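You operate a simulated robot arm through the tools that you are given. There is no shell and no other tool. Be economical: measure what you need, move in short steps, check, and stop when the job is done.

You run a simulated robot arm. Do the job below in one go: nothing can be reset, and whatever is moved stays where it is left.

## Task
Open the third drawer from the top of the blue cabinet, take the black pen and put it in the inside from the top of the third drawer of the blue cabinet, then shut the drawer. Take the yellow holder from the low shelf of the blue lab bench and put it on the yellow wiper. Put the blue pen from the steel work table top in the yellow bin. Put the black post base on the long beige table top away on the optics bench top. Stack the carton that says "clips" from the long beige table top on top of the carton that says "spares". Open the blue flap. The order is free. Set down upright: black post base.

The check looks at the end state, three seconds after you hand in, the way a careful person would. Anything else that was tipped, shoved, dropped, spilled or broken makes it a failure.

## Robot
A 7-joint arm with a two-finger parallel gripper on a trunk, on a base that drives. Base frame: it is fixed to the floor where the robot stands at the start and does not move with it; the origin is under the middle of the robot, x ahead of it, y to its left, z up. Readings come in mm, degrees, newtons and seconds.
With the tool pointing down near the work surface it reaches from about 100 to 880 mm from the robot's upright axis, wherever it stands. Its first joint turns from -166.0 to 166.0 degrees. Places, roughly: black pen (13x2x2 cm) [3600, 1000, 800]; black post base (6x5x6 cm) [2400, -900, 800]; blue carton, brown carton, white carton [1000, -750, 750]; blue flap [3700, 1300, 1100]; blue pen (13x2x2 cm) [-200, 1300, 800]; inside of the third drawer of the blue cabinet [6700, -300, 400]; optics bench top [3100, 1200, 800]; third drawer of the blue cabinet [6700, -200, 500]; yellow bin (20x24x8 cm) [400, 1300, 800]; yellow holder [1750, 1000, 500]; yellow wiper [3250, -750, 750]. Payload 3.43 kg.
Tool frame: the origin (TCP) lies between the finger pads and is the grasp point; the fingertips stand 30 mm ahead of it; z points along the fingers, y is the line along which they close. Largest opening 94 mm; finger width 28, thickness 10; the body of the gripper, 50 by 96 mm, starts 55 mm behind the TCP.
Orientation is that of the tool frame in the base frame, as a unit quaternion [w, x, y, z]. With the fingers straight down and closing along the base's y, the tool's x points along the base's -x, its y along +y and its z along -z.

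## Interface
- The arm moves only by the tool move_arm. Its arguments are lists of equal length, an entry for each row: "gripper": the gripper command, from -1 (fully open) to 1 (shut), values between in proportion; "linear": the shift along the tool's x, y, z in units of 50 mm (1.0 is 50 mm), a list of three; "rotation": the turn, a rotation vector about the tool's x, y, z in units of 4 degrees (1.0 is 4 degrees), a list of three. In form: {"gripper": [gripper, ...], "linear": [[x, y, z], ...], "rotation": [[rx, ry, rz], ...]}. A call has 1 to 12 rows; each row shifts and turns the commanded pose from where the row before left it, along the tool's axes as they then stand. A call with a number of a shift or a turn outside -1 to 1 is refused whole. Rows are played at 5 a second. More than 50 mm and 8.6 degrees between two rows, or a gripper value outside its range, and nothing of the call is played. A pose out of reach is approached as far as the arm can. The call stops where the force on the tool passes 40 N (or 10 N more than at its start, if that is more) or the arm is blocked; 0.2 s more then pass. The fingers move at their own pace (about 45 mm/s each) and stop on an object; they squeeze with about 36 N. The grip force told is the motor's: it shows also when the fingers shut on nothing. Time passes only in rows, and 0.2 s behind the last, so rows that do not move let the fingers close. The reply holds the time, the measured pose of the TCP, the force on the tool along the base axes, the opening and the grip force, in the units named above and with some noise, with the torque about the TCP (base axes, N m) and any sound that the robot's microphone picked up.
- Cameras (640 x 400 px; columns grow to the right, rows downward): "scene" is now at [496.5, 166.6, 1190.1]; the picture's right is [-0.54, -0.84, 0.00], its down [-0.47, 0.30, -0.83] and it looks along [0.70, -0.45, -0.55] (base axes); focal length 290 px, centre (320, 200). "wrist" rides on the gripper at [76, 14, -103] in the tool frame; the picture's right is [-0.18, 0.98, 0.00], its down [-0.75, -0.14, -0.64] and it looks along [-0.63, -0.12, 0.77] (tool axes); focal length 243 px, centre (320, 200). There is no depth. A picture from a camera that has moved, and an enlarged one, comes with that camera's place and axes in the base frame and with its lens.
- camera(camera): a new picture of that camera. No time passes.
- move_column(by): slides the trunk up (or, below 0, down) by that many mm; the arm and the scene camera ride with it, the base frame stays. It gives what a move gives, with no picture.
- steer(legs): drives the robot by 1 to 6 legs, each [ahead, left, turn to the left] in mm, mm and degrees, along the robot's own axes; the way and the turn of a leg run together, so that a leg with both is an arc; at most 1500 mm and 180 degrees a leg. The arm and the cameras ride along, it lands a little off, and it stops where it bumps. It gives what a move gives.
- aim_head(pan, tilt): turns the head with the scene camera to pan (to the left, within 103 degrees either way) and tilt (down, from -29 to 69), counted from straight ahead of the robot. It gives what a move gives.
- inspect(camera, box): a new picture of the part [left, top, right, bottom] of that camera's present view, enlarged. No time passes.
- job_done(): hands the job in; it is judged then, once.

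Go step by step. Nothing tells you exact positions but the pictures and the camera data: compare them with the known pose of the tool, close in by small moves and look again before you grip or let go. The budget is 196 turns and 182 pictures, counting those below and the enlarged ones. Unless the task says otherwise, let go and move clear before handing in, and close with one line.

The tools are called after "Call:" as a command line: name --argument value ..., lists and objects as JSON in quotes. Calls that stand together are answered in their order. move_arm: Moves the arm, as the interface text tells. Its arguments: {"type":"object","properties":{"gripper":{"type":"array","items":{"type":"number"}},"linear":{"type":"array","items":{"type":"array","items":{"type":"number"}}},"rotation":{"type":"array","items":{"type":"array","items":{"type":"number"}}}},"required":["gripper","linear","rotation"]} The other tools are called the same way: move_column (by) slides the trunk up or down; steer (legs) drives the base; aim_head (pan, tilt) turns the head that bears the scene camera; camera (camera) takes a picture; inspect (camera, box) takes an enlarged picture of a part of a camera's view; job_done () hands the job in.

At the start:

```text
clock: 0.0
ee_pos: [660.1, -215.9, 677.1]
ee_rot: [-0.001, 0.0, 1.0, 0.0]
wrist_force: [0.1, 0.0, 0.4]
ft_torque: [-0.01, -0.02, 0.01]
finger_gap: 93.9
grasp_force: 0.0
trunk travel left (down, up): [-285.0, 205.0]
robot x, y, heading: [-0.4, 0.0, 0.2]
head pan, tilt: [-32.4, 33.7]
```

scene: 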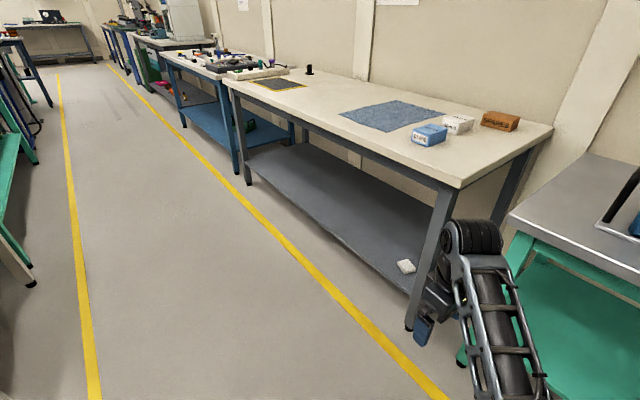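
wrist: 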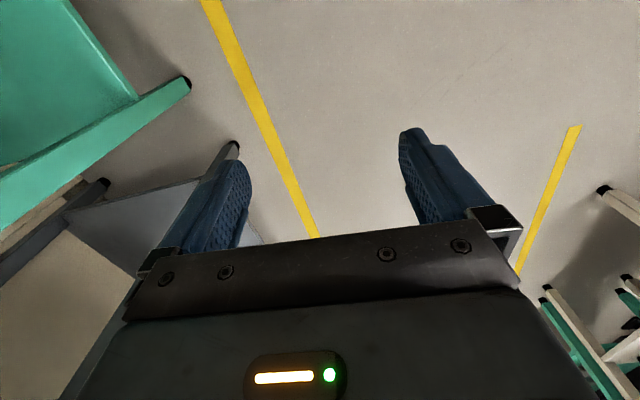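

I see the long beige table with three cartons ahead on the right. I'll read the carton labels first and look around.

Call:
inspect --camera "scene" --box '[320, 60, 560, 210]'

Call:
inspect --camera "scene" --box '[0, 0, 320, 200]'

Call:
aim_head --pan 50 --tilt 30

```text
2.67 times, centred on (440, 135) of scene
camera zoom: at [496.5, 166.6, 1190.1], right [-0.54, -0.84, 0.0], down [-0.47, 0.3, -0.83], along [0.7, -0.45, -0.55], focal length 775 px, centre (0, 373)
```

zoom: 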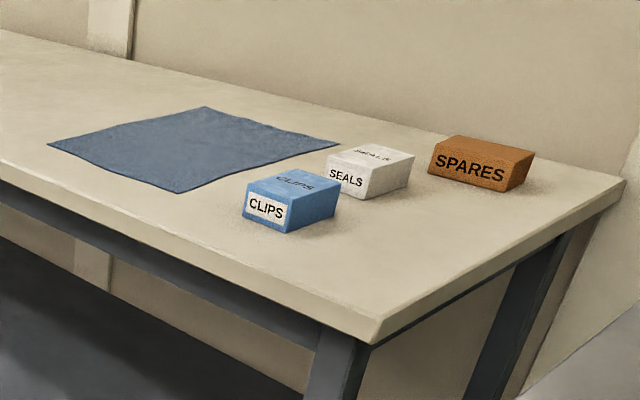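

```text
2.00 times, centred on (160, 100) of scene
camera zoom: at [496.5, 166.6, 1190.1], right [-0.54, -0.84, 0.0], down [-0.47, 0.3, -0.83], along [0.7, -0.45, -0.55], focal length 581 px, centre (640, 400)
```

zoom: 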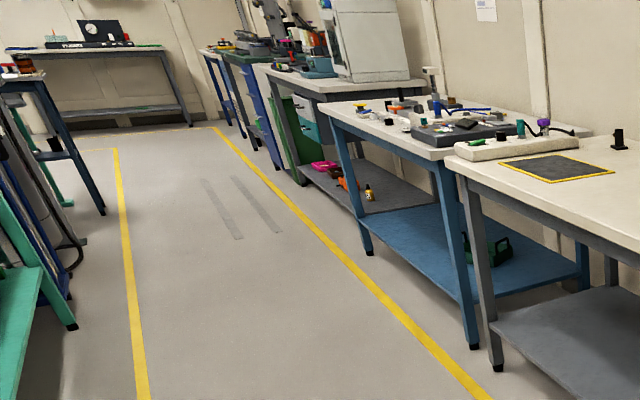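

```text
clock: 1.6
ee_pos: [659.8, -217.2, 677.5]
ee_rot: [0.0, 0.0, 1.0, 0.0]
wrist_force: [-0.2, -0.5, -0.4]
ft_torque: [-0.01, 0.04, 0.0]
finger_gap: 93.9
grasp_force: 0.1
trunk travel left (down, up): [-285.0, 205.0]
robot x, y, heading: [-4.4, 1.2, 0.1]
head pan, tilt: [50.0, 30.0]
```

Call:
camera --camera "scene"

Call:
aim_head --pan 95 --tilt 30

Call:
camera --camera "scene"

```text
177 pictures are left
camera scene: at [479.8, 283.4, 1195.9], right [0.77, -0.64, 0.0], down [-0.32, -0.38, -0.87], along [0.56, 0.66, -0.5], focal length 290 px, centre (320, 200)
```

scene: 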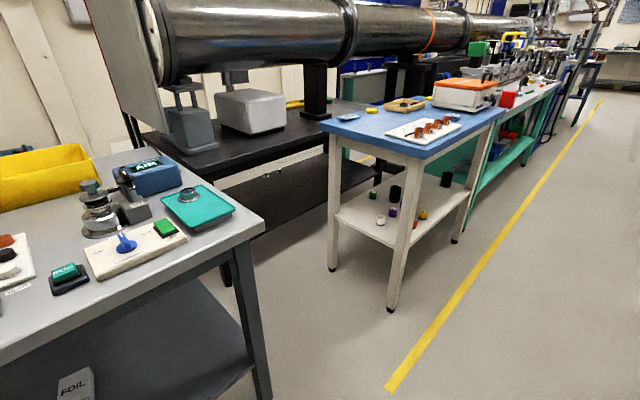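

```text
clock: 2.7
ee_pos: [660.5, -216.5, 676.3]
ee_rot: [0.0, 0.001, 1.0, 0.0]
wrist_force: [0.7, -0.2, 0.9]
ft_torque: [-0.01, 0.0, 0.02]
finger_gap: 93.8
grasp_force: 0.1
trunk travel left (down, up): [-285.0, 205.0]
robot x, y, heading: [1.6, -0.8, -0.0]
head pan, tilt: [95.0, 30.0]
```

```text
176 pictures are left
camera scene: at [413.8, 304.3, 1195.9], right [1.0, 0.09, 0.0], down [0.04, -0.5, -0.87], along [-0.07, 0.86, -0.5], focal length 290 px, centre (320, 200)
```

scene: 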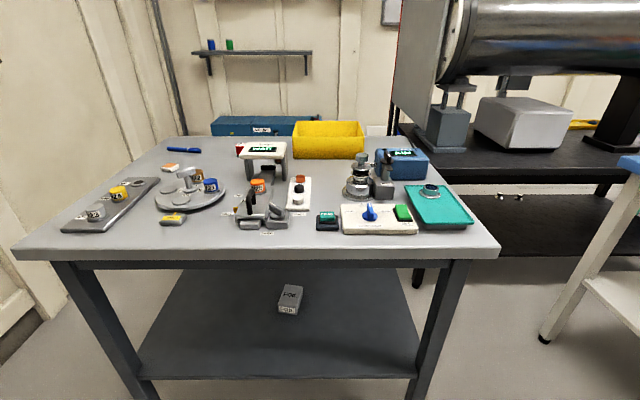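

Call:
inspect --camera "scene" --box '[140, 100, 380, 250]'

Call:
aim_head --pan -100 --tilt 60

Call:
camera --camera "scene"

Call:
aim_head --pan 0 --tilt 69

Call:
camera --camera "scene"

```text
2.67 times, centred on (260, 175) of scene
camera zoom: at [413.8, 304.3, 1195.9], right [1.0, 0.09, 0.0], down [0.04, -0.5, -0.87], along [-0.07, 0.86, -0.5], focal length 775 px, centre (480, 267)
```

zoom: 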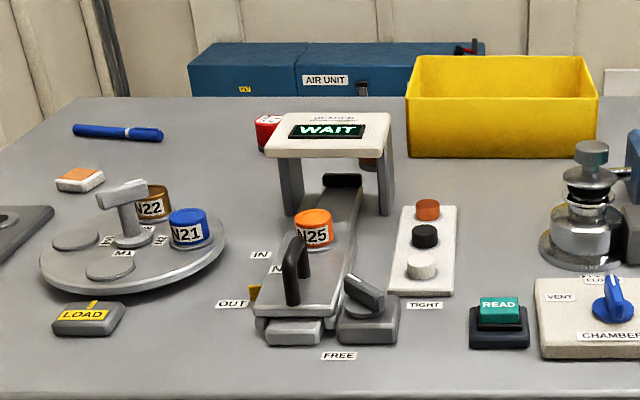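

```text
clock: 5.5
ee_pos: [660.8, -216.1, 677.6]
ee_rot: [0.0, 0.001, 1.0, 0.0]
wrist_force: [-0.3, -0.4, 0.7]
ft_torque: [-0.01, 0.0, 0.02]
finger_gap: 94.2
grasp_force: 0.0
trunk travel left (down, up): [-285.0, 205.0]
robot x, y, heading: [-0.6, 1.9, -0.0]
head pan, tilt: [-100.0, 60.0]
```

```text
174 pictures are left
camera scene: at [410.0, 148.5, 1153.8], right [-0.98, 0.17, 0.0], down [0.15, 0.85, -0.5], along [-0.09, -0.49, -0.87], focal length 290 px, centre (320, 200)
```

scene: 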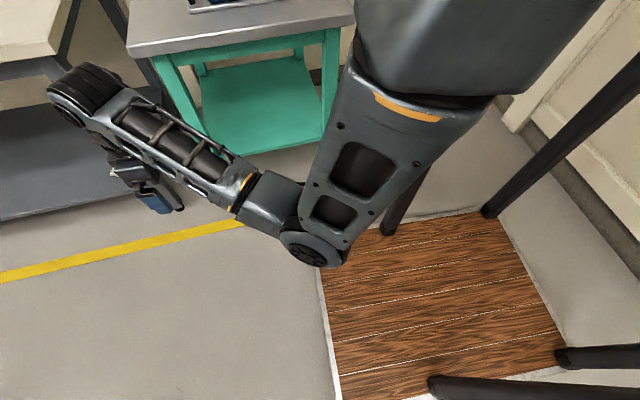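

```text
clock: 7.3
ee_pos: [659.3, -216.5, 676.4]
ee_rot: [0.0, 0.0, 1.0, 0.0]
wrist_force: [0.0, -0.5, 0.6]
ft_torque: [0.02, -0.01, -0.02]
finger_gap: 94.1
grasp_force: 0.0
trunk travel left (down, up): [-285.0, 205.0]
robot x, y, heading: [1.4, 1.2, 0.2]
head pan, tilt: [0.0, 68.8]
```

```text
173 pictures are left
camera scene: at [477.5, 214.2, 1144.4], right [0.0, -1.0, 0.0], down [-0.93, 0.0, -0.36], along [0.36, 0.0, -0.93], focal length 290 px, centre (320, 200)
```

scene: 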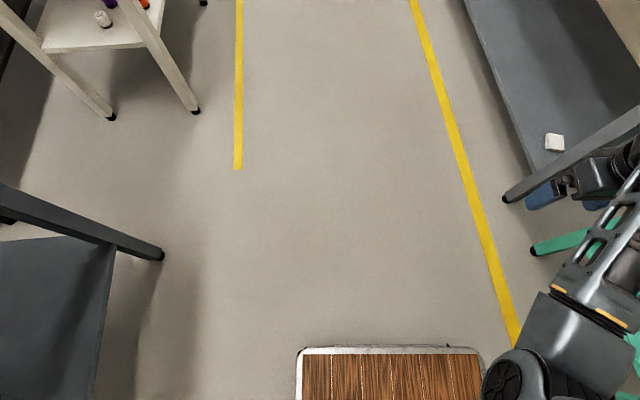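

Clips is the blue carton and spares the brown one; the blue pen and yellow bin are on the steel table to the left. I'll start with the blue pen: raise the trunk, pull the arm in, and turn round so that table is on the arm's free side.

Call:
move_column --by 200

Call:
move_arm --gripper '[-1, -1, -1, -1, -1]' --linear '[[1, 0, 0], [1, 0, 0], [1, 0, 0], [1, 0, 0], [1, 0, 0]]' --rotation '[[0, 0, 0], [0, 0, 0], [0, 0, 0], [0, 0, 0], [0, 0, 0]]'

Call:
steer --legs '[[0, 0, 180]]'

Call:
aim_head --pan -80 --tilt 35

Call:
camera --camera "scene"

```text
clock: 9.5
ee_pos: [660.6, -216.8, 876.0]
ee_rot: [-0.001, -0.001, 1.0, 0.0]
wrist_force: [0.5, 0.2, 0.2]
ft_torque: [0.0, -0.03, -0.02]
finger_gap: 93.8
grasp_force: 0.1
trunk travel left (down, up): [-485.0, 5.0]
robot x, y, heading: [-0.3, 1.3, 0.1]
head pan, tilt: [0.0, 68.8]
```

```text
clock: 10.7
ee_pos: [412.0, -216.2, 879.0]
ee_rot: [0.0, 0.001, 1.0, 0.001]
wrist_force: [0.4, 0.0, -1.0]
ft_torque: [0.01, 0.0, 0.01]
finger_gap: 94.2
grasp_force: 0.0
trunk travel left (down, up): [-485.0, 5.0]
robot x, y, heading: [2.1, 0.3, 0.2]
head pan, tilt: [0.0, 68.8]
```

```text
clock: 18.4
ee_pos: [-409.9, 220.4, 879.1]
ee_rot: [0.0, 1.0, -0.005, 0.0]
wrist_force: [0.5, 0.3, -0.4]
ft_torque: [0.01, 0.01, -0.03]
finger_gap: 94.2
grasp_force: 0.0
trunk travel left (down, up): [-485.0, 5.0]
robot x, y, heading: [-0.0, 1.0, 179.4]
head pan, tilt: [0.0, 68.8]
```

```text
clock: 19.9
ee_pos: [-409.2, 220.4, 876.8]
ee_rot: [0.0, 1.0, -0.004, 0.0]
wrist_force: [-0.9, -0.5, 0.1]
ft_torque: [0.0, -0.03, -0.01]
finger_gap: 93.7
grasp_force: 0.0
trunk travel left (down, up): [-485.0, 5.0]
robot x, y, heading: [4.2, 1.2, 179.4]
head pan, tilt: [-80.0, 35.0]
```

```text
172 pictures are left
camera scene: at [-439.2, -124.7, 1388.1], right [0.99, 0.16, 0.0], down [0.09, -0.57, -0.82], along [-0.13, 0.81, -0.57], focal length 290 px, centre (320, 200)
```

scene: 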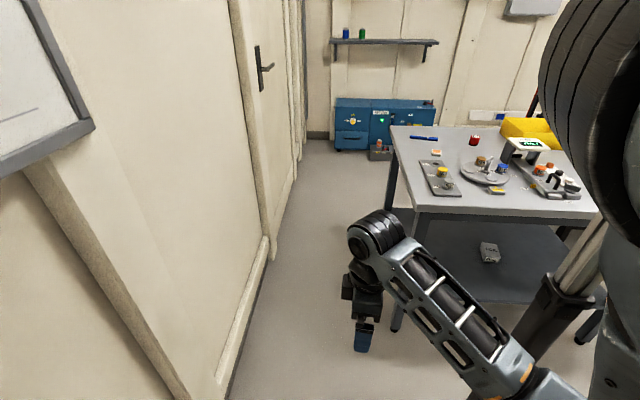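

The pen is at about (-180, 1290). I drive sideways up to the steel table with the table on the right.

Call:
steer --legs '[[170, 0, 0.6], [0, -420, 0]]'

Call:
camera --camera "scene"

```text
clock: 23.6
ee_pos: [-580.2, 639.9, 879.5]
ee_rot: [0.0, 1.0, -0.002, 0.0]
wrist_force: [-0.8, 0.3, -0.2]
ft_torque: [0.01, 0.03, 0.04]
finger_gap: 93.8
grasp_force: 0.0
trunk travel left (down, up): [-485.0, 5.0]
robot x, y, heading: [-168.6, 419.0, 179.8]
head pan, tilt: [-80.0, 35.0]
```

```text
171 pictures are left
camera scene: at [-607.3, 295.0, 1388.1], right [0.99, 0.17, 0.0], down [0.1, -0.57, -0.82], along [-0.14, 0.81, -0.57], focal length 290 px, centre (320, 200)
```

scene: 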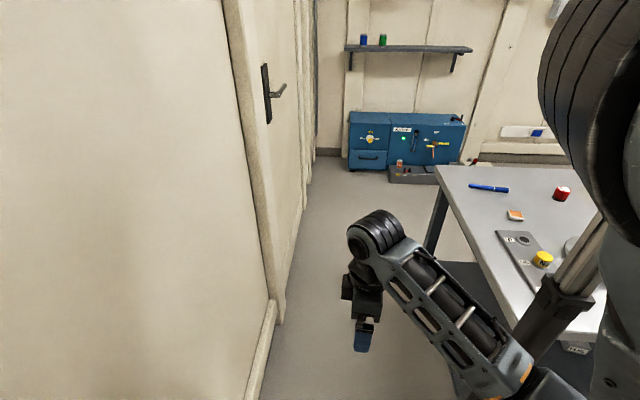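

The pen lies at about (-140, 1308) with its axis roughly along x, and my fingers already close along y. I move the arm over the left edge of the table toward it.

Call:
move_arm --gripper '[-1, -1, -1, -1, -1, -1, -1, -1, -1, -1, -1]' --linear '[[0.418, -0.836, 0], [0.418, -0.836, 0], [0.418, -0.836, 0], [0.418, -0.836, 0], [0.418, -0.836, 0], [0.418, -0.836, 0], [0.418, -0.836, 0], [0.418, -0.836, 0], [0.418, -0.836, 0], [0.418, -0.836, 0], [0.418, -0.836, 0]]' --rotation '[[0, 0, 0], [0, 0, 0], [0, 0, 0], [0, 0, 0], [0, 0, 0], [0, 0, 0], [0, 0, 0], [0, 0, 0], [0, 0, 0], [0, 0, 0], [0, 0, 0]]'

Call:
camera --camera "wrist"

Call:
camera --camera "scene"

```text
clock: 25.4
ee_pos: [-489.7, 912.1, 844.2]
ee_rot: [0.018, 0.993, -0.004, -0.113]
wrist_force: [0.4, 0.9, -0.3]
ft_torque: [0.01, 0.0, -0.01]
finger_gap: 94.1
grasp_force: 0.0
trunk travel left (down, up): [-485.0, 5.0]
robot x, y, heading: [-167.1, 421.5, 179.9]
head pan, tilt: [-80.0, 35.0]
stopped in row 9: the arm was blocked; the commanded pose is now the measured one
```

```text
170 pictures are left
camera wrist: at [-392.2, 901.8, 928.7], right [-0.18, -0.98, 0.08], down [-0.59, 0.17, 0.79], along [-0.79, 0.1, -0.61], focal length 243 px, centre (320, 200)
```

wrist: 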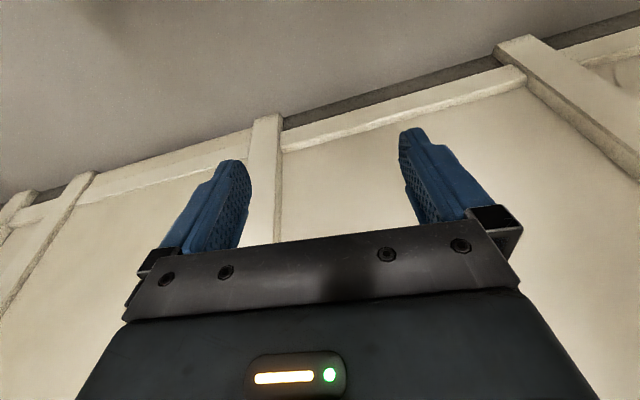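

```text
169 pictures are left
camera scene: at [-607.3, 295.2, 1388.2], right [0.99, 0.17, 0.0], down [0.1, -0.57, -0.82], along [-0.14, 0.81, -0.57], focal length 290 px, centre (320, 200)
```

scene: 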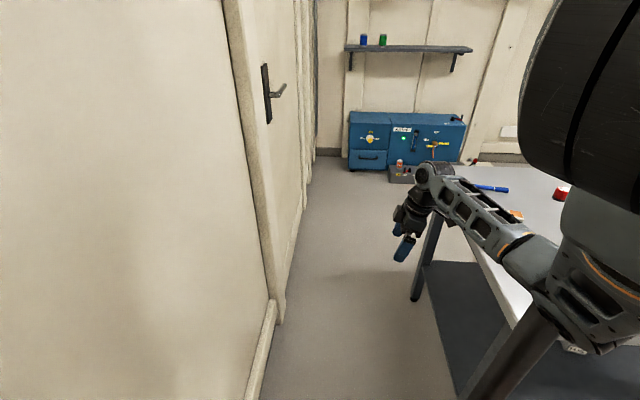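

The arm hit a joint limit with this yaw, so I back off, level the tool, and turn it toward its natural radial yaw.

Call:
move_arm --gripper '[-1, -1, -1, -1, -1, -1]' --linear '[[-0.3, 0.9, -0.12], [-0.3, 0.9, -0.12], [-0.3, 0.9, -0.12], [-0.3, 0.9, -0.12], [-0.3, 0.9, -0.12], [-0.3, 0.9, -0.12]]' --rotation '[[0, 0.82, 0], [0, 0.82, 0], [0, 0.82, 0], [0, 0.82, 0], [0, 0, 0], [0, 0, 0]]'

Call:
camera --camera "scene"

```text
clock: 26.8
ee_pos: [-574.6, 646.6, 898.2]
ee_rot: [0.017, 1.0, 0.0, 0.006]
wrist_force: [0.6, 0.6, 0.1]
ft_torque: [-0.01, 0.04, 0.03]
finger_gap: 94.3
grasp_force: 0.1
trunk travel left (down, up): [-485.0, 5.0]
robot x, y, heading: [-170.1, 417.1, 179.7]
head pan, tilt: [-80.0, 35.0]
```

```text
168 pictures are left
camera scene: at [-607.3, 295.4, 1388.1], right [0.99, 0.17, 0.0], down [0.1, -0.57, -0.82], along [-0.14, 0.81, -0.57], focal length 290 px, centre (320, 200)
```

scene: 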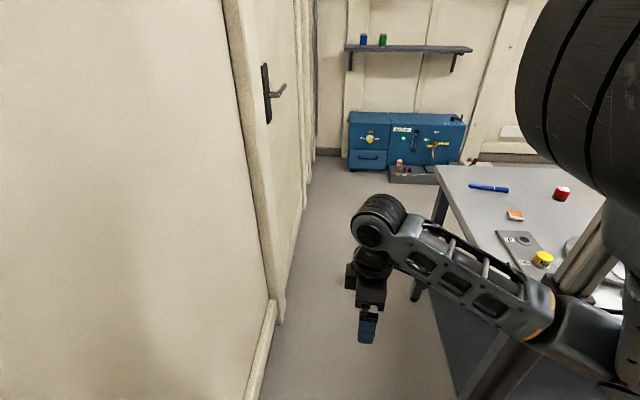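

Call:
move_arm --gripper '[-1, -1, -1, -1, -1, -1, -1, -1, -1, -1, -1, -1]' --linear '[[0, 0, -1], [0.18, -0.79, 0], [0.18, -0.79, 0], [0.18, -0.79, 0], [0.18, -0.79, 0], [0.18, -0.79, 0], [0.18, -0.79, 0], [0.18, -0.79, 0], [0.18, -0.79, 0], [0.18, -0.79, 0], [0.18, -0.79, 0], [0.18, -0.79, 0]]' --rotation '[[0, 0, 0], [0, 0, 1], [0, 0, 1], [0, 0, 1], [0, 0, 1], [0, 0, 1], [0, 0, 1], [0, 0, 1], [0, 0, 1], [0, 0, 1], [0, 0, 1], [0, 0, 1]]'

Call:
camera --camera "wrist"

Call:
camera --camera "scene"

```text
clock: 28.7
ee_pos: [-524.7, 854.0, 913.2]
ee_rot: [0.069, 0.967, -0.234, -0.067]
wrist_force: [0.5, -0.2, 1.1]
ft_torque: [0.0, 0.03, 0.01]
finger_gap: 93.9
grasp_force: 0.1
trunk travel left (down, up): [-485.0, 5.0]
robot x, y, heading: [-172.4, 421.0, 179.8]
head pan, tilt: [-80.0, 35.0]
stopped in row 9: the arm was blocked; the commanded pose is now the measured one
```

```text
167 pictures are left
camera wrist: at [-448.2, 818.1, 1008.7], right [-0.6, -0.78, 0.18], down [-0.5, 0.54, 0.68], along [-0.63, 0.32, -0.71], focal length 243 px, centre (320, 200)
```

wrist: 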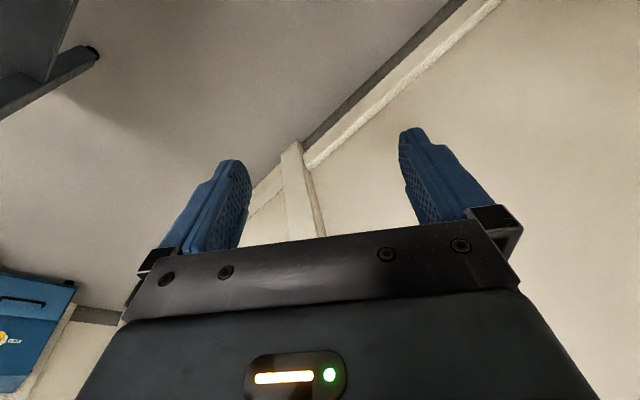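

```text
166 pictures are left
camera scene: at [-607.3, 294.9, 1388.1], right [0.99, 0.17, 0.0], down [0.1, -0.57, -0.82], along [-0.14, 0.81, -0.57], focal length 290 px, centre (320, 200)
```

scene: 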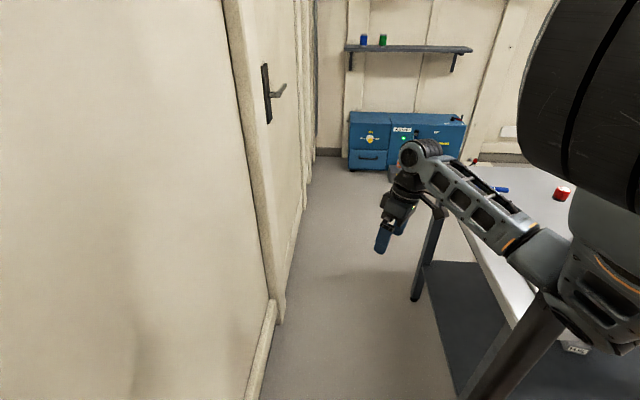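

The arm is blocked again with no tool force, probably its elbow meets part of the robot's own frame. Let me look at my own body.

Call:
aim_head --pan -103 --tilt 65

Call:
camera --camera "scene"

Call:
aim_head --pan -103 --tilt 10

Call:
camera --camera "scene"

Call:
aim_head --pan 103 --tilt 60

Call:
camera --camera "scene"

```text
clock: 29.6
ee_pos: [-525.1, 854.1, 910.9]
ee_rot: [0.069, 0.967, -0.235, -0.065]
wrist_force: [-0.9, 0.2, 0.5]
ft_torque: [-0.01, -0.02, 0.03]
finger_gap: 94.1
grasp_force: 0.1
trunk travel left (down, up): [-485.0, 5.0]
robot x, y, heading: [-164.6, 421.3, 179.8]
head pan, tilt: [-103.0, 65.0]
```

```text
165 pictures are left
camera scene: at [-578.6, 267.4, 1348.3], right [0.97, -0.23, 0.0], down [-0.21, -0.88, -0.42], along [0.1, 0.41, -0.91], focal length 290 px, centre (320, 200)
```

scene: 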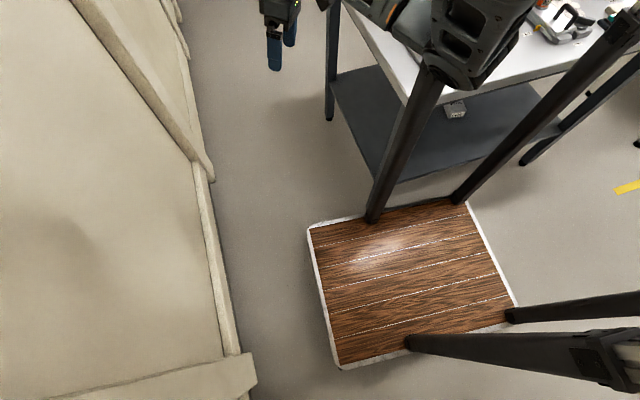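

```text
clock: 30.9
ee_pos: [-525.5, 854.8, 912.0]
ee_rot: [0.07, 0.967, -0.234, -0.066]
wrist_force: [-0.1, 0.1, -0.6]
ft_torque: [0.01, 0.0, 0.02]
finger_gap: 94.0
grasp_force: 0.0
trunk travel left (down, up): [-485.0, 5.0]
robot x, y, heading: [-171.3, 422.2, 179.6]
head pan, tilt: [-103.0, 10.0]
```

```text
164 pictures are left
camera scene: at [-571.2, 298.8, 1428.2], right [0.97, -0.23, 0.0], down [-0.04, -0.17, -0.98], along [0.23, 0.96, -0.17], focal length 290 px, centre (320, 200)
```

scene: 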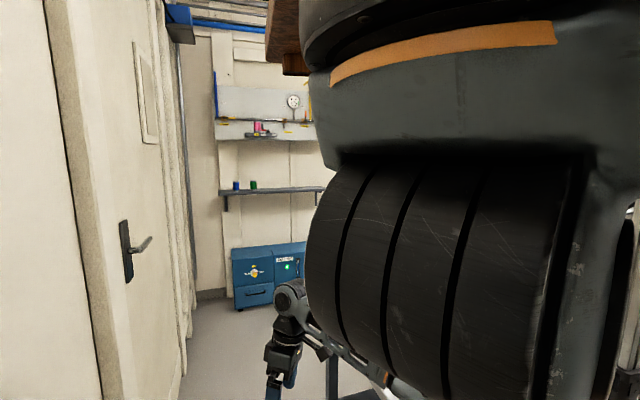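

```text
clock: 33.9
ee_pos: [-525.5, 855.3, 912.8]
ee_rot: [0.069, 0.967, -0.234, -0.065]
wrist_force: [-0.4, 0.3, -0.6]
ft_torque: [0.0, 0.01, 0.02]
finger_gap: 94.2
grasp_force: 0.0
trunk travel left (down, up): [-485.0, 5.0]
robot x, y, heading: [-167.3, 421.4, 179.7]
head pan, tilt: [103.0, 60.0]
```

```text
163 pictures are left
camera scene: at [-577.8, 143.2, 1353.8], right [-0.98, -0.22, 0.0], down [-0.19, 0.84, -0.5], along [0.11, -0.49, -0.87], focal length 290 px, centre (320, 200)
```

scene: 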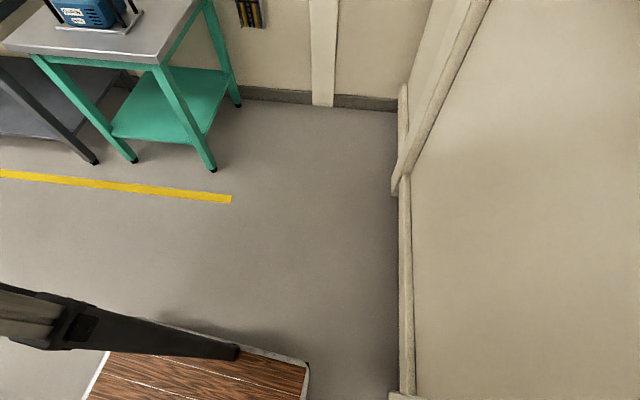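

I now see that the arm hangs inside a frame of four vertical poles, so it can only work out to the front. I'll bring the arm back to the front, level it, back away, and approach the table head-on.

Call:
move_arm --gripper '[-1, -1, -1, -1, -1, -1, -1]' --linear '[[-0.02, 0.63, 0.03], [-0.02, 0.63, 0.03], [-0.02, 0.63, 0.03], [-0.02, 0.63, 0.03], [-0.02, 0.63, 0.03], [-0.02, 0.63, 0.03], [-0.02, 0.63, 0.03]]' --rotation '[[0.286, 0.275, -0.97], [0.286, 0.275, -0.97], [0.286, 0.275, -0.97], [0.286, 0.275, -0.97], [0.286, 0.275, -0.97], [0.286, 0.275, -0.97], [0.286, 0.275, -0.97]]'

Call:
steer --legs '[[0, 270, 0], [0, 0, -90]]'

Call:
aim_head --pan 0 --tilt 45

Call:
camera --camera "scene"

```text
clock: 35.5
ee_pos: [-589.1, 647.8, 922.4]
ee_rot: [-0.001, 1.0, 0.0, 0.003]
wrist_force: [-1.7, 0.1, 0.5]
ft_torque: [0.01, -0.01, -0.02]
finger_gap: 93.9
grasp_force: 0.0
trunk travel left (down, up): [-485.0, 5.0]
robot x, y, heading: [-166.4, 425.7, 179.7]
head pan, tilt: [103.0, 60.0]
```

```text
clock: 41.2
ee_pos: [50.7, 569.8, 922.0]
ee_rot: [0.001, 0.71, -0.704, 0.002]
wrist_force: [0.3, -1.0, 0.7]
ft_torque: [-0.03, -0.01, 0.04]
finger_gap: 94.1
grasp_force: 0.1
trunk travel left (down, up): [-485.0, 5.0]
robot x, y, heading: [-167.3, 146.5, 90.5]
head pan, tilt: [103.0, 60.0]
```

```text
clock: 43.0
ee_pos: [52.0, 569.5, 922.6]
ee_rot: [0.001, 0.71, -0.704, 0.003]
wrist_force: [0.2, 0.3, -0.8]
ft_torque: [-0.01, 0.01, 0.03]
finger_gap: 94.1
grasp_force: 0.1
trunk travel left (down, up): [-485.0, 5.0]
robot x, y, heading: [-169.6, 150.0, 90.2]
head pan, tilt: [0.0, 45.0]
```

```text
162 pictures are left
camera scene: at [-387.7, 649.3, 1373.3], right [1.0, 0.01, 0.0], down [0.0, -0.71, -0.71], along [0.0, 0.71, -0.71], focal length 290 px, centre (320, 200)
```

scene: 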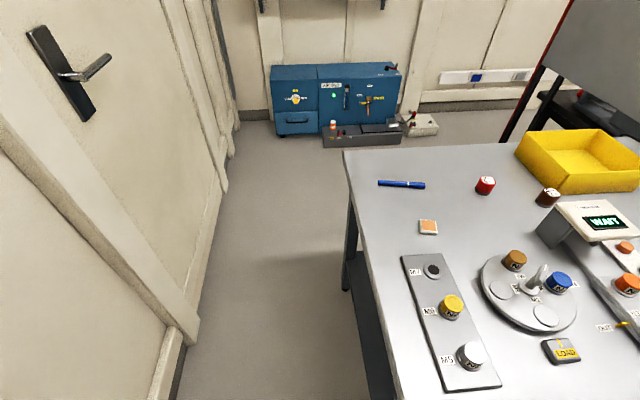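

The view is clear: the pen is at about (-152, 1285), and the table legs and shelf are set back to y≈850, so the deck can go partly under the top. I raise the tool and drive ahead.

Call:
move_arm --gripper '[-1, -1]' --linear '[[0, 0, -1], [0, 0, -1]]' --rotation '[[0, 0, 0], [0, 0, 0]]'

Call:
steer --legs '[[200, -30, 0], [60, 0, 0]]'

Call:
camera --camera "scene"

Call:
camera --camera "wrist"

```text
clock: 43.6
ee_pos: [47.7, 576.9, 1017.0]
ee_rot: [0.005, -0.669, 0.741, 0.051]
wrist_force: [0.5, -0.3, -0.1]
ft_torque: [0.0, 0.03, 0.02]
finger_gap: 93.9
grasp_force: 0.2
out of reach, approached as far as the arm can: row 2
trunk travel left (down, up): [-485.0, 5.0]
robot x, y, heading: [-168.2, 145.4, 90.2]
head pan, tilt: [0.0, 45.0]
```

```text
clock: 45.8
ee_pos: [68.5, 792.8, 1017.2]
ee_rot: [0.005, -0.675, 0.736, 0.048]
wrist_force: [-1.0, 1.8, -1.5]
ft_torque: [-0.09, -0.04, 0.02]
finger_gap: 94.0
grasp_force: 0.0
trunk travel left (down, up): [-485.0, 5.0]
robot x, y, heading: [-142.5, 359.4, 91.4]
head pan, tilt: [0.0, 45.0]
```

```text
161 pictures are left
camera scene: at [-369.4, 856.2, 1373.4], right [1.0, 0.03, 0.0], down [0.02, -0.71, -0.71], along [-0.02, 0.71, -0.71], focal length 290 px, centre (320, 200)
```

scene: 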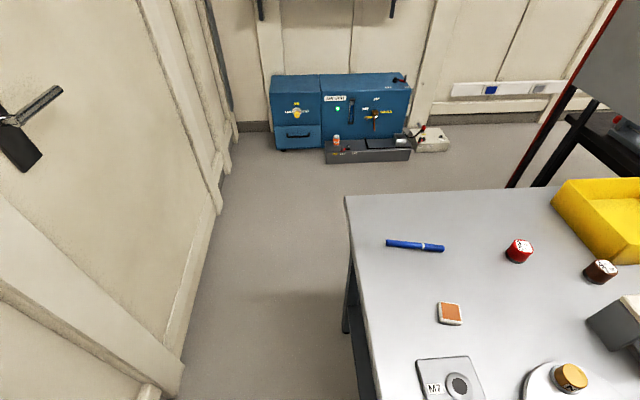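

```text
160 pictures are left
camera wrist: at [54.1, 710.9, 1114.5], right [-0.96, 0.26, 0.08], down [0.24, 0.69, 0.68], along [0.13, 0.68, -0.73], focal length 243 px, centre (320, 200)
```

wrist: 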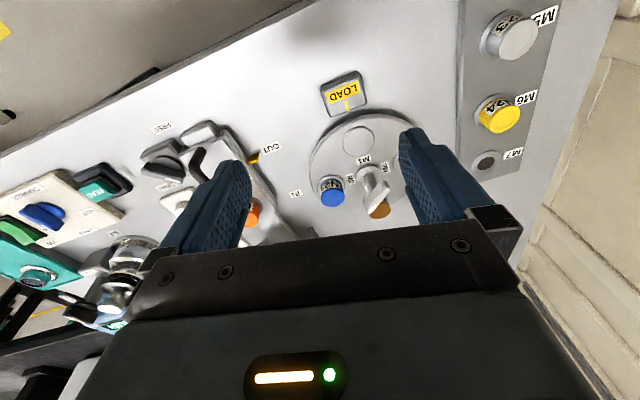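

The base gently met a table leg, so I stay put (backing off a hair) and reach with a slight tilt. First I carry the tool above and short of the pen, level.

Call:
steer --legs '[[-8, 0, -1]]'

Call:
move_arm --gripper '[-1, -1, -1, -1, -1, -1, -1, -1, -1]' --linear '[[-0.747, 0.558, 0.149], [-0.747, 0.558, 0.149], [-0.747, 0.558, 0.149], [-0.747, 0.558, 0.149], [-0.747, 0.558, 0.149], [-0.747, 0.558, 0.149], [-0.747, 0.558, 0.149], [-0.747, 0.558, 0.149], [-0.747, 0.558, 0.149]]' --rotation '[[0.23, 0.26, 0], [0.23, 0.26, 0], [0.23, 0.26, 0], [0.23, 0.26, 0], [0, 0, 0], [0, 0, 0], [0, 0, 0], [0, 0, 0], [0, 0, 0]]'

Call:
camera --camera "wrist"

```text
clock: 46.5
ee_pos: [76.0, 780.2, 1015.4]
ee_rot: [0.004, -0.668, 0.743, 0.049]
wrist_force: [-0.1, 0.0, 0.2]
ft_torque: [-0.01, -0.01, -0.02]
finger_gap: 93.9
grasp_force: 0.1
trunk travel left (down, up): [-485.0, 5.0]
robot x, y, heading: [-139.1, 352.7, 90.5]
head pan, tilt: [0.0, 45.0]
```

```text
clock: 47.0
ee_pos: [83.0, 780.7, 1013.1]
ee_rot: [0.01, -0.566, 0.824, 0.036]
wrist_force: [-0.2, -0.2, -0.4]
ft_torque: [-0.02, 0.01, 0.0]
finger_gap: 93.9
grasp_force: 0.0
trunk travel left (down, up): [-485.0, 5.0]
robot x, y, heading: [-137.3, 353.0, 90.7]
head pan, tilt: [0.0, 45.0]
stopped in row 2: the arm was blocked; the commanded pose is now the measured one
```

```text
159 pictures are left
camera wrist: at [45.9, 707.7, 1112.5], right [-0.85, 0.52, 0.06], down [0.42, 0.61, 0.68], along [0.32, 0.6, -0.74], focal length 243 px, centre (320, 200)
```

wrist: 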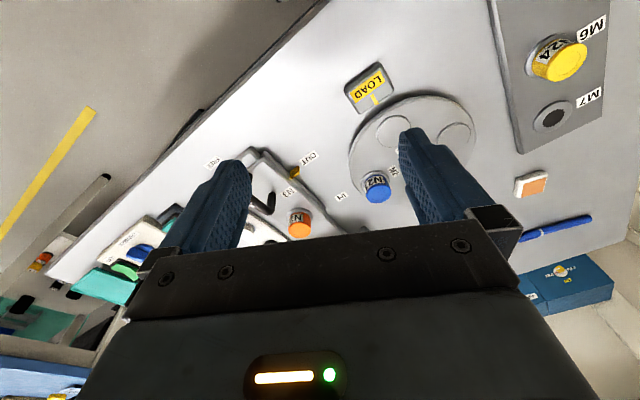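

The arm is near a singularity at this height, so I come down a bit and try the move again.

Call:
move_arm --gripper '[-1, -1, -1]' --linear '[[0, 0, 0.5], [0, 0, 0.5], [0, 0, 0.5]]' --rotation '[[0, 0, 0], [0, 0, 0], [0, 0, 0]]'

Call:
move_arm --gripper '[-1, -1, -1]' --linear '[[-0.6, 0, 0], [-0.6, 0, 0], [-0.6, 0, 0]]' --rotation '[[0, 0, 0], [0, 0, 0], [0, 0, 0]]'

```text
clock: 47.8
ee_pos: [80.5, 785.1, 937.4]
ee_rot: [0.009, -0.566, 0.824, 0.036]
wrist_force: [0.8, 0.2, 0.3]
ft_torque: [0.04, -0.02, -0.02]
finger_gap: 94.3
grasp_force: 0.0
trunk travel left (down, up): [-485.0, 5.0]
robot x, y, heading: [-141.5, 352.5, 90.5]
head pan, tilt: [0.0, 45.0]
```

```text
clock: 48.6
ee_pos: [114.7, 869.2, 943.3]
ee_rot: [0.008, -0.565, 0.824, 0.036]
wrist_force: [-0.6, -0.4, 0.6]
ft_torque: [0.05, 0.0, 0.01]
finger_gap: 94.1
grasp_force: 0.0
trunk travel left (down, up): [-485.0, 5.0]
robot x, y, heading: [-144.2, 352.1, 90.4]
head pan, tilt: [0.0, 45.0]
```

Call:
move_arm --gripper '[-1, -1, -1, -1, -1, -1, -1, -1]' --linear '[[-0.41, 0.88, 0], [-0.41, 0.88, 0], [-0.41, 0.88, 0], [-0.41, 0.88, 0], [-0.41, 0.88, 0], [-0.41, 0.88, 0], [-0.41, 0.88, 0], [-0.41, 0.88, 0]]' --rotation '[[0.09, 0.097, 0], [0.09, 0.097, 0], [0.09, 0.097, 0], [0.09, 0.097, 0], [0.09, 0.097, 0], [0.09, 0.097, 0], [0.09, 0.097, 0], [0.09, 0.097, 0]]'

Call:
move_arm --gripper '[-1, -1, -1, -1, -1, -1, -1, -1, -1, -1, -1, -1]' --linear '[[0, 0, 0], [0, 0, 0], [0, 0, 0], [0, 0, 0], [0, 0, 0], [0, 0, 0], [0, 0, 0], [0, 0, 0], [0, 0, 0], [0, 0, 0], [0, 0, 0], [0, 0, 0]]' --rotation '[[0, 0, 1], [0, 0, 1], [0, 0, 1], [0, 0, 1], [0, 0, 1], [0, 0, 1], [0, 0, 1], [0, 0, 1], [0, 0, 1], [0, 0, 1], [0, 0, 1], [0, 0, 1]]'

Call:
camera --camera "scene"

Call:
camera --camera "wrist"

```text
clock: 50.4
ee_pos: [-153.9, 1148.0, 957.2]
ee_rot: [0.001, -0.566, 0.825, -0.001]
wrist_force: [1.0, -0.4, 0.4]
ft_torque: [-0.02, 0.0, 0.0]
finger_gap: 94.1
grasp_force: 0.0
trunk travel left (down, up): [-485.0, 5.0]
robot x, y, heading: [-141.8, 354.2, 90.2]
head pan, tilt: [0.0, 45.0]
```

```text
clock: 53.0
ee_pos: [-155.9, 1147.8, 957.2]
ee_rot: [0.001, -0.182, 0.983, 0.0]
wrist_force: [-0.4, 0.1, 0.4]
ft_torque: [0.03, 0.01, -0.02]
finger_gap: 93.9
grasp_force: 0.1
trunk travel left (down, up): [-485.0, 5.0]
robot x, y, heading: [-142.6, 350.5, 90.7]
head pan, tilt: [0.0, 45.0]
```

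```text
158 pictures are left
camera scene: at [-360.3, 852.7, 1373.2], right [1.0, 0.01, 0.0], down [0.01, -0.71, -0.71], along [-0.01, 0.71, -0.71], focal length 290 px, centre (320, 200)
```

scene: 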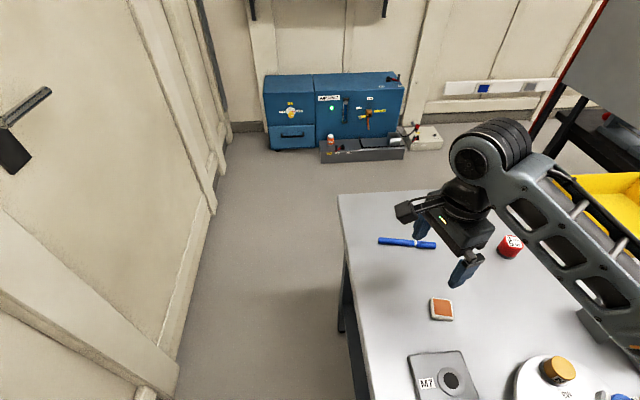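

```text
157 pictures are left
camera wrist: at [-231.6, 1135.5, 1060.7], right [-0.18, 0.98, 0.0], down [0.75, 0.14, 0.64], along [0.63, 0.11, -0.77], focal length 243 px, centre (320, 200)
```

wrist: 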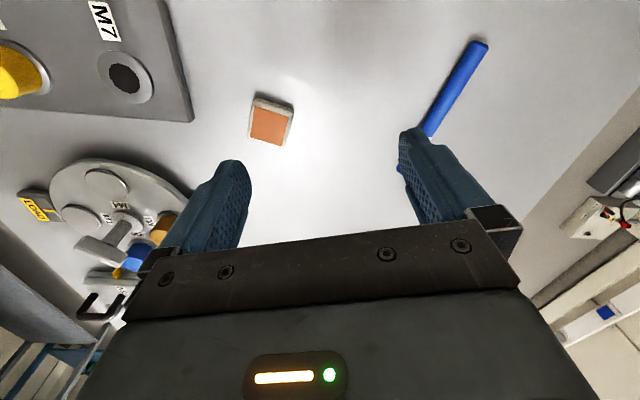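

Yaw rotation works. I finish the yaw and move over the pen, then check.

Call:
move_arm --gripper '[-1, -1, -1, -1, -1, -1, -1]' --linear '[[0.04, 0.34, 0], [0.04, 0.34, 0], [0, 0.34, 0], [0, 0.34, 0], [0, 0.34, 0], [0, 0.34, 0], [0, 0.34, 0]]' --rotation '[[0, 0, 0.96], [0, 0, 0.96], [0, 0, 0.96], [0, 0, 0.96], [0, 0, 0.96], [0, 0, 0.96], [0, 0, 0.96]]'

Call:
move_arm --gripper '[-0.3, -0.3, -0.3]' --linear '[[0, 0, 0.6], [0, 0, 0.6], [0, 0, 0.6]]' --rotation '[[0, 0, 0], [0, 0, 0], [0, 0, 0]]'

Call:
camera --camera "wrist"

Call:
camera --camera "scene"

```text
clock: 54.6
ee_pos: [-177.8, 1264.1, 959.0]
ee_rot: [0.001, 0.052, 0.999, 0.001]
wrist_force: [-0.1, -0.3, 0.6]
ft_torque: [-0.02, 0.0, -0.01]
finger_gap: 93.8
grasp_force: 0.0
trunk travel left (down, up): [-485.0, 5.0]
robot x, y, heading: [-136.4, 346.0, 90.5]
head pan, tilt: [0.0, 45.0]
```

```text
clock: 55.4
ee_pos: [-177.6, 1264.1, 865.6]
ee_rot: [0.0, 0.052, 0.999, 0.0]
wrist_force: [0.0, -0.6, -0.4]
ft_torque: [-0.02, 0.0, 0.01]
finger_gap: 61.1
grasp_force: 0.0
trunk travel left (down, up): [-485.0, 5.0]
robot x, y, heading: [-142.3, 350.8, 90.4]
head pan, tilt: [0.0, 45.0]
```

```text
156 pictures are left
camera wrist: at [-252.7, 1286.3, 969.5], right [0.28, 0.96, 0.0], down [0.73, -0.22, 0.64], along [0.62, -0.18, -0.77], focal length 243 px, centre (320, 200)
```

wrist: 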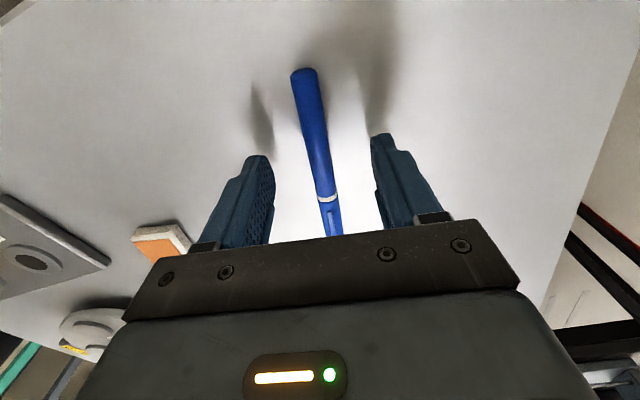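

```text
155 pictures are left
camera scene: at [-360.2, 852.7, 1373.3], right [1.0, 0.01, 0.0], down [0.01, -0.71, -0.71], along [-0.01, 0.71, -0.71], focal length 290 px, centre (320, 200)
```

scene: 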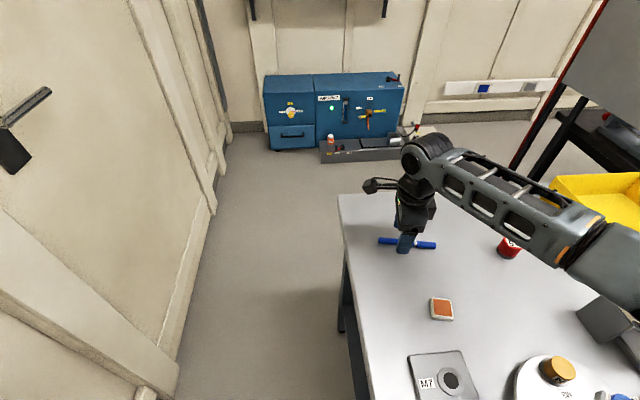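

The reach is fine untilted and the pen sits between the fingers. I shift to the pen's middle and descend gently.

Call:
move_arm --gripper '[-0.3, -0.3, -0.3, -0.3]' --linear '[[-0.42, 0, 0], [0, 0, 0.3], [0, 0, 0.2], [0, 0, 0.16]]' --rotation '[[0, 0, 0], [0, 0, 0], [0, 0, 0], [0, 0, 0]]'

Call:
camera --camera "wrist"

Call:
inspect --camera "scene" --box '[340, 170, 500, 270]'

```text
clock: 56.3
ee_pos: [-158.5, 1263.5, 850.8]
ee_rot: [-0.001, 0.052, 0.999, 0.003]
wrist_force: [1.0, -9.1, 22.5]
ft_torque: [-1.15, -0.11, -0.03]
finger_gap: 66.6
grasp_force: 4.5
trunk travel left (down, up): [-485.0, 5.0]
robot x, y, heading: [-144.1, 351.5, 90.7]
head pan, tilt: [0.0, 45.0]
stopped in row 4: the force on the tool passed its limit at 55 N (the readings are from after the stop); the commanded pose is now the measured one
```

```text
154 pictures are left
camera wrist: at [-231.4, 1285.6, 953.6], right [0.28, 0.96, 0.01], down [0.74, -0.22, 0.64], along [0.62, -0.18, -0.77], focal length 243 px, centre (320, 200)
```

wrist: 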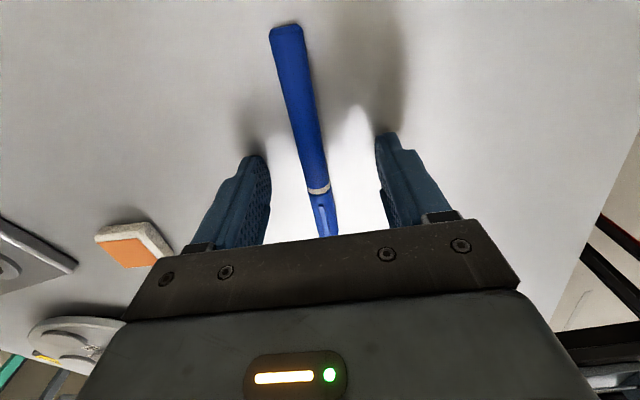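

```text
4.00 times, centred on (420, 220) of scene
camera zoom: at [-360.2, 851.3, 1374.0], right [1.0, 0.01, 0.0], down [0.01, -0.71, -0.71], along [-0.01, 0.71, -0.71], focal length 1162 px, centre (-80, 120)
```

zoom: 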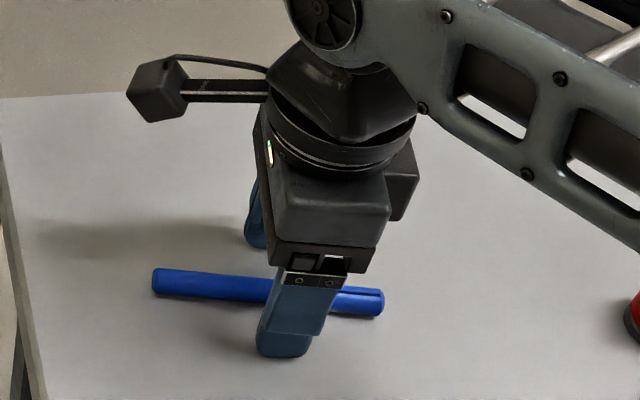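

Fingertips touched the table (top is at z≈820). I lift 3 mm and close on the pen.

Call:
move_arm --gripper '[-0.3, 1, 1, 1, 1, 1]' --linear '[[0, 0, -0.06], [0, 0, 0], [0, 0, 0], [0, 0, 0], [0, 0, 0], [0, 0, 0]]' --rotation '[[0, 0, 0], [0, 0, 0], [0, 0, 0], [0, 0, 0], [0, 0, 0], [0, 0, 0]]'

Call:
move_arm --gripper '[1, 1, 1]' --linear '[[0, 0, -0.6], [0, 0, -0.7], [0, 0, -0.7]]' --rotation '[[0, 0, 0], [0, 0, 0], [0, 0, 0]]'

Call:
camera --camera "wrist"

```text
clock: 57.7
ee_pos: [-156.0, 1263.5, 850.9]
ee_rot: [0.0, 0.051, 0.999, 0.003]
wrist_force: [-0.1, 0.8, 1.1]
ft_torque: [-0.03, -0.03, 0.02]
finger_gap: 14.1
grasp_force: 36.1
trunk travel left (down, up): [-485.0, 5.0]
robot x, y, heading: [-143.1, 352.9, 90.4]
head pan, tilt: [0.0, 45.0]
```

```text
clock: 58.5
ee_pos: [-157.1, 1261.7, 949.7]
ee_rot: [0.0, 0.052, 0.999, 0.002]
wrist_force: [-0.1, 0.4, -0.5]
ft_torque: [-0.02, 0.03, 0.01]
finger_gap: 14.3
grasp_force: 36.0
trunk travel left (down, up): [-485.0, 5.0]
robot x, y, heading: [-142.5, 350.5, 90.4]
head pan, tilt: [0.0, 45.0]
```

```text
152 pictures are left
camera wrist: at [-231.6, 1284.6, 1054.4], right [0.28, 0.96, 0.0], down [0.74, -0.22, 0.64], along [0.62, -0.18, -0.77], focal length 243 px, centre (320, 200)
```

wrist: 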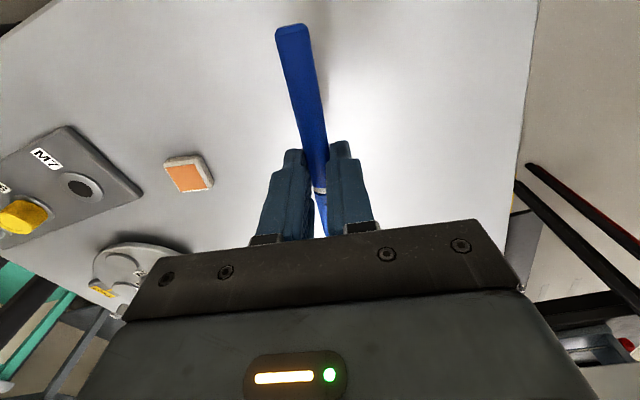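

The pen is held (gap 14). The bin is centred near (365, 1335), so I raise a little, back off, drive right about 440, and look.

Call:
move_arm --gripper '[1]' --linear '[[0, 0, -0.5]]' --rotation '[[0, 0, 0]]'

Call:
steer --legs '[[-30, 0, 0], [0, -440, 0]]'

Call:
aim_head --pan -15 --tilt 45

Call:
camera --camera "scene"

Call:
camera --camera "wrist"

```text
clock: 58.9
ee_pos: [-157.3, 1262.2, 976.6]
ee_rot: [0.0, 0.051, 0.999, 0.003]
wrist_force: [-0.5, -0.1, -0.5]
ft_torque: [-0.01, -0.01, 0.03]
finger_gap: 14.5
grasp_force: 36.0
trunk travel left (down, up): [-485.0, 5.0]
robot x, y, heading: [-142.7, 353.2, 90.2]
head pan, tilt: [0.0, 45.0]
```

```text
clock: 62.0
ee_pos: [281.1, 1234.6, 975.6]
ee_rot: [0.001, 0.054, 0.999, 0.003]
wrist_force: [0.1, -0.4, 0.4]
ft_torque: [-0.02, -0.01, 0.03]
finger_gap: 14.1
grasp_force: 36.4
trunk travel left (down, up): [-485.0, 5.0]
robot x, y, heading: [294.2, 325.9, 90.2]
head pan, tilt: [0.0, 45.0]
```

```text
clock: 62.7
ee_pos: [283.5, 1233.4, 975.3]
ee_rot: [0.0, 0.054, 0.999, 0.003]
wrist_force: [0.4, 0.6, 0.5]
ft_torque: [-0.01, 0.03, 0.02]
finger_gap: 14.5
grasp_force: 36.0
trunk travel left (down, up): [-485.0, 5.0]
robot x, y, heading: [292.4, 325.0, 90.2]
head pan, tilt: [-15.0, 45.0]
```

```text
151 pictures are left
camera scene: at [98.8, 823.3, 1373.2], right [0.97, -0.26, 0.0], down [-0.18, -0.68, -0.71], along [0.18, 0.68, -0.71], focal length 290 px, centre (320, 200)
```

scene: 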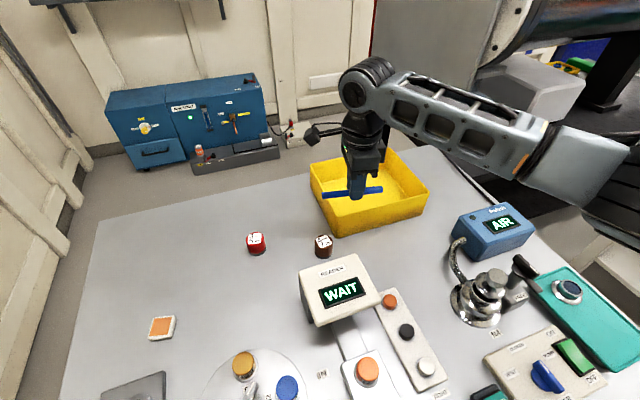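

```text
150 pictures are left
camera wrist: at [208.8, 1257.1, 1078.7], right [0.29, 0.96, 0.0], down [0.73, -0.22, 0.64], along [0.61, -0.18, -0.77], focal length 243 px, centre (320, 200)
```

wrist: 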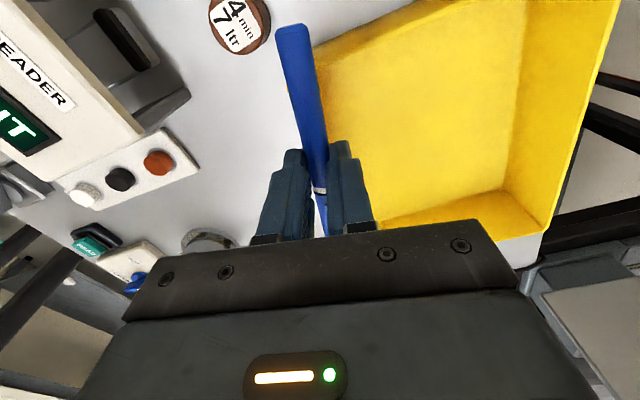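

The pen is just in front of the bin, whose centre is near (370, 1322). I drive ahead a little and move the arm the rest of the way.

Call:
steer --legs '[[55, 0, 0]]'

Call:
move_arm --gripper '[1, 1, 1]' --linear '[[-0.58, 0.2, 0], [-0.58, 0.2, 0], [-0.58, 0.2, 0]]' --rotation '[[0, 0, 0], [0, 0, 0], [0, 0, 0]]'

Call:
camera --camera "scene"

Call:
camera --camera "wrist"

```text
clock: 63.7
ee_pos: [282.1, 1289.8, 975.7]
ee_rot: [0.0, 0.054, 0.999, 0.003]
wrist_force: [-0.4, -0.9, -0.1]
ft_torque: [0.01, 0.01, -0.02]
finger_gap: 14.2
grasp_force: 35.9
trunk travel left (down, up): [-485.0, 5.0]
robot x, y, heading: [293.8, 379.4, 90.1]
head pan, tilt: [-15.0, 45.0]
```

```text
clock: 64.5
ee_pos: [374.0, 1310.0, 975.0]
ee_rot: [-0.001, 0.054, 0.999, 0.003]
wrist_force: [0.1, -0.5, -0.1]
ft_torque: [0.01, -0.01, -0.01]
finger_gap: 14.1
grasp_force: 36.3
trunk travel left (down, up): [-485.0, 5.0]
robot x, y, heading: [297.0, 381.3, 90.1]
head pan, tilt: [-15.0, 45.0]
```

```text
149 pictures are left
camera scene: at [98.2, 878.7, 1373.2], right [0.97, -0.26, 0.0], down [-0.18, -0.68, -0.71], along [0.18, 0.68, -0.71], focal length 290 px, centre (320, 200)
```

scene: 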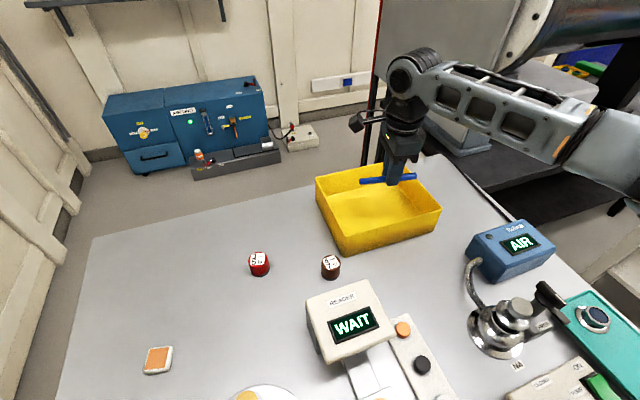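

```text
148 pictures are left
camera wrist: at [298.9, 1333.1, 1079.0], right [0.29, 0.96, 0.01], down [0.73, -0.22, 0.64], along [0.61, -0.18, -0.77], focal length 243 px, centre (320, 200)
```

wrist: 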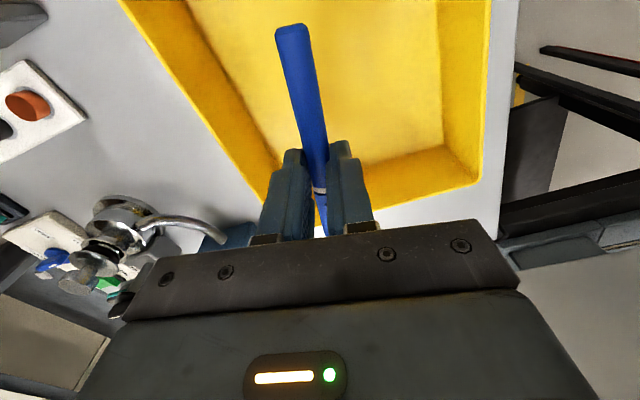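

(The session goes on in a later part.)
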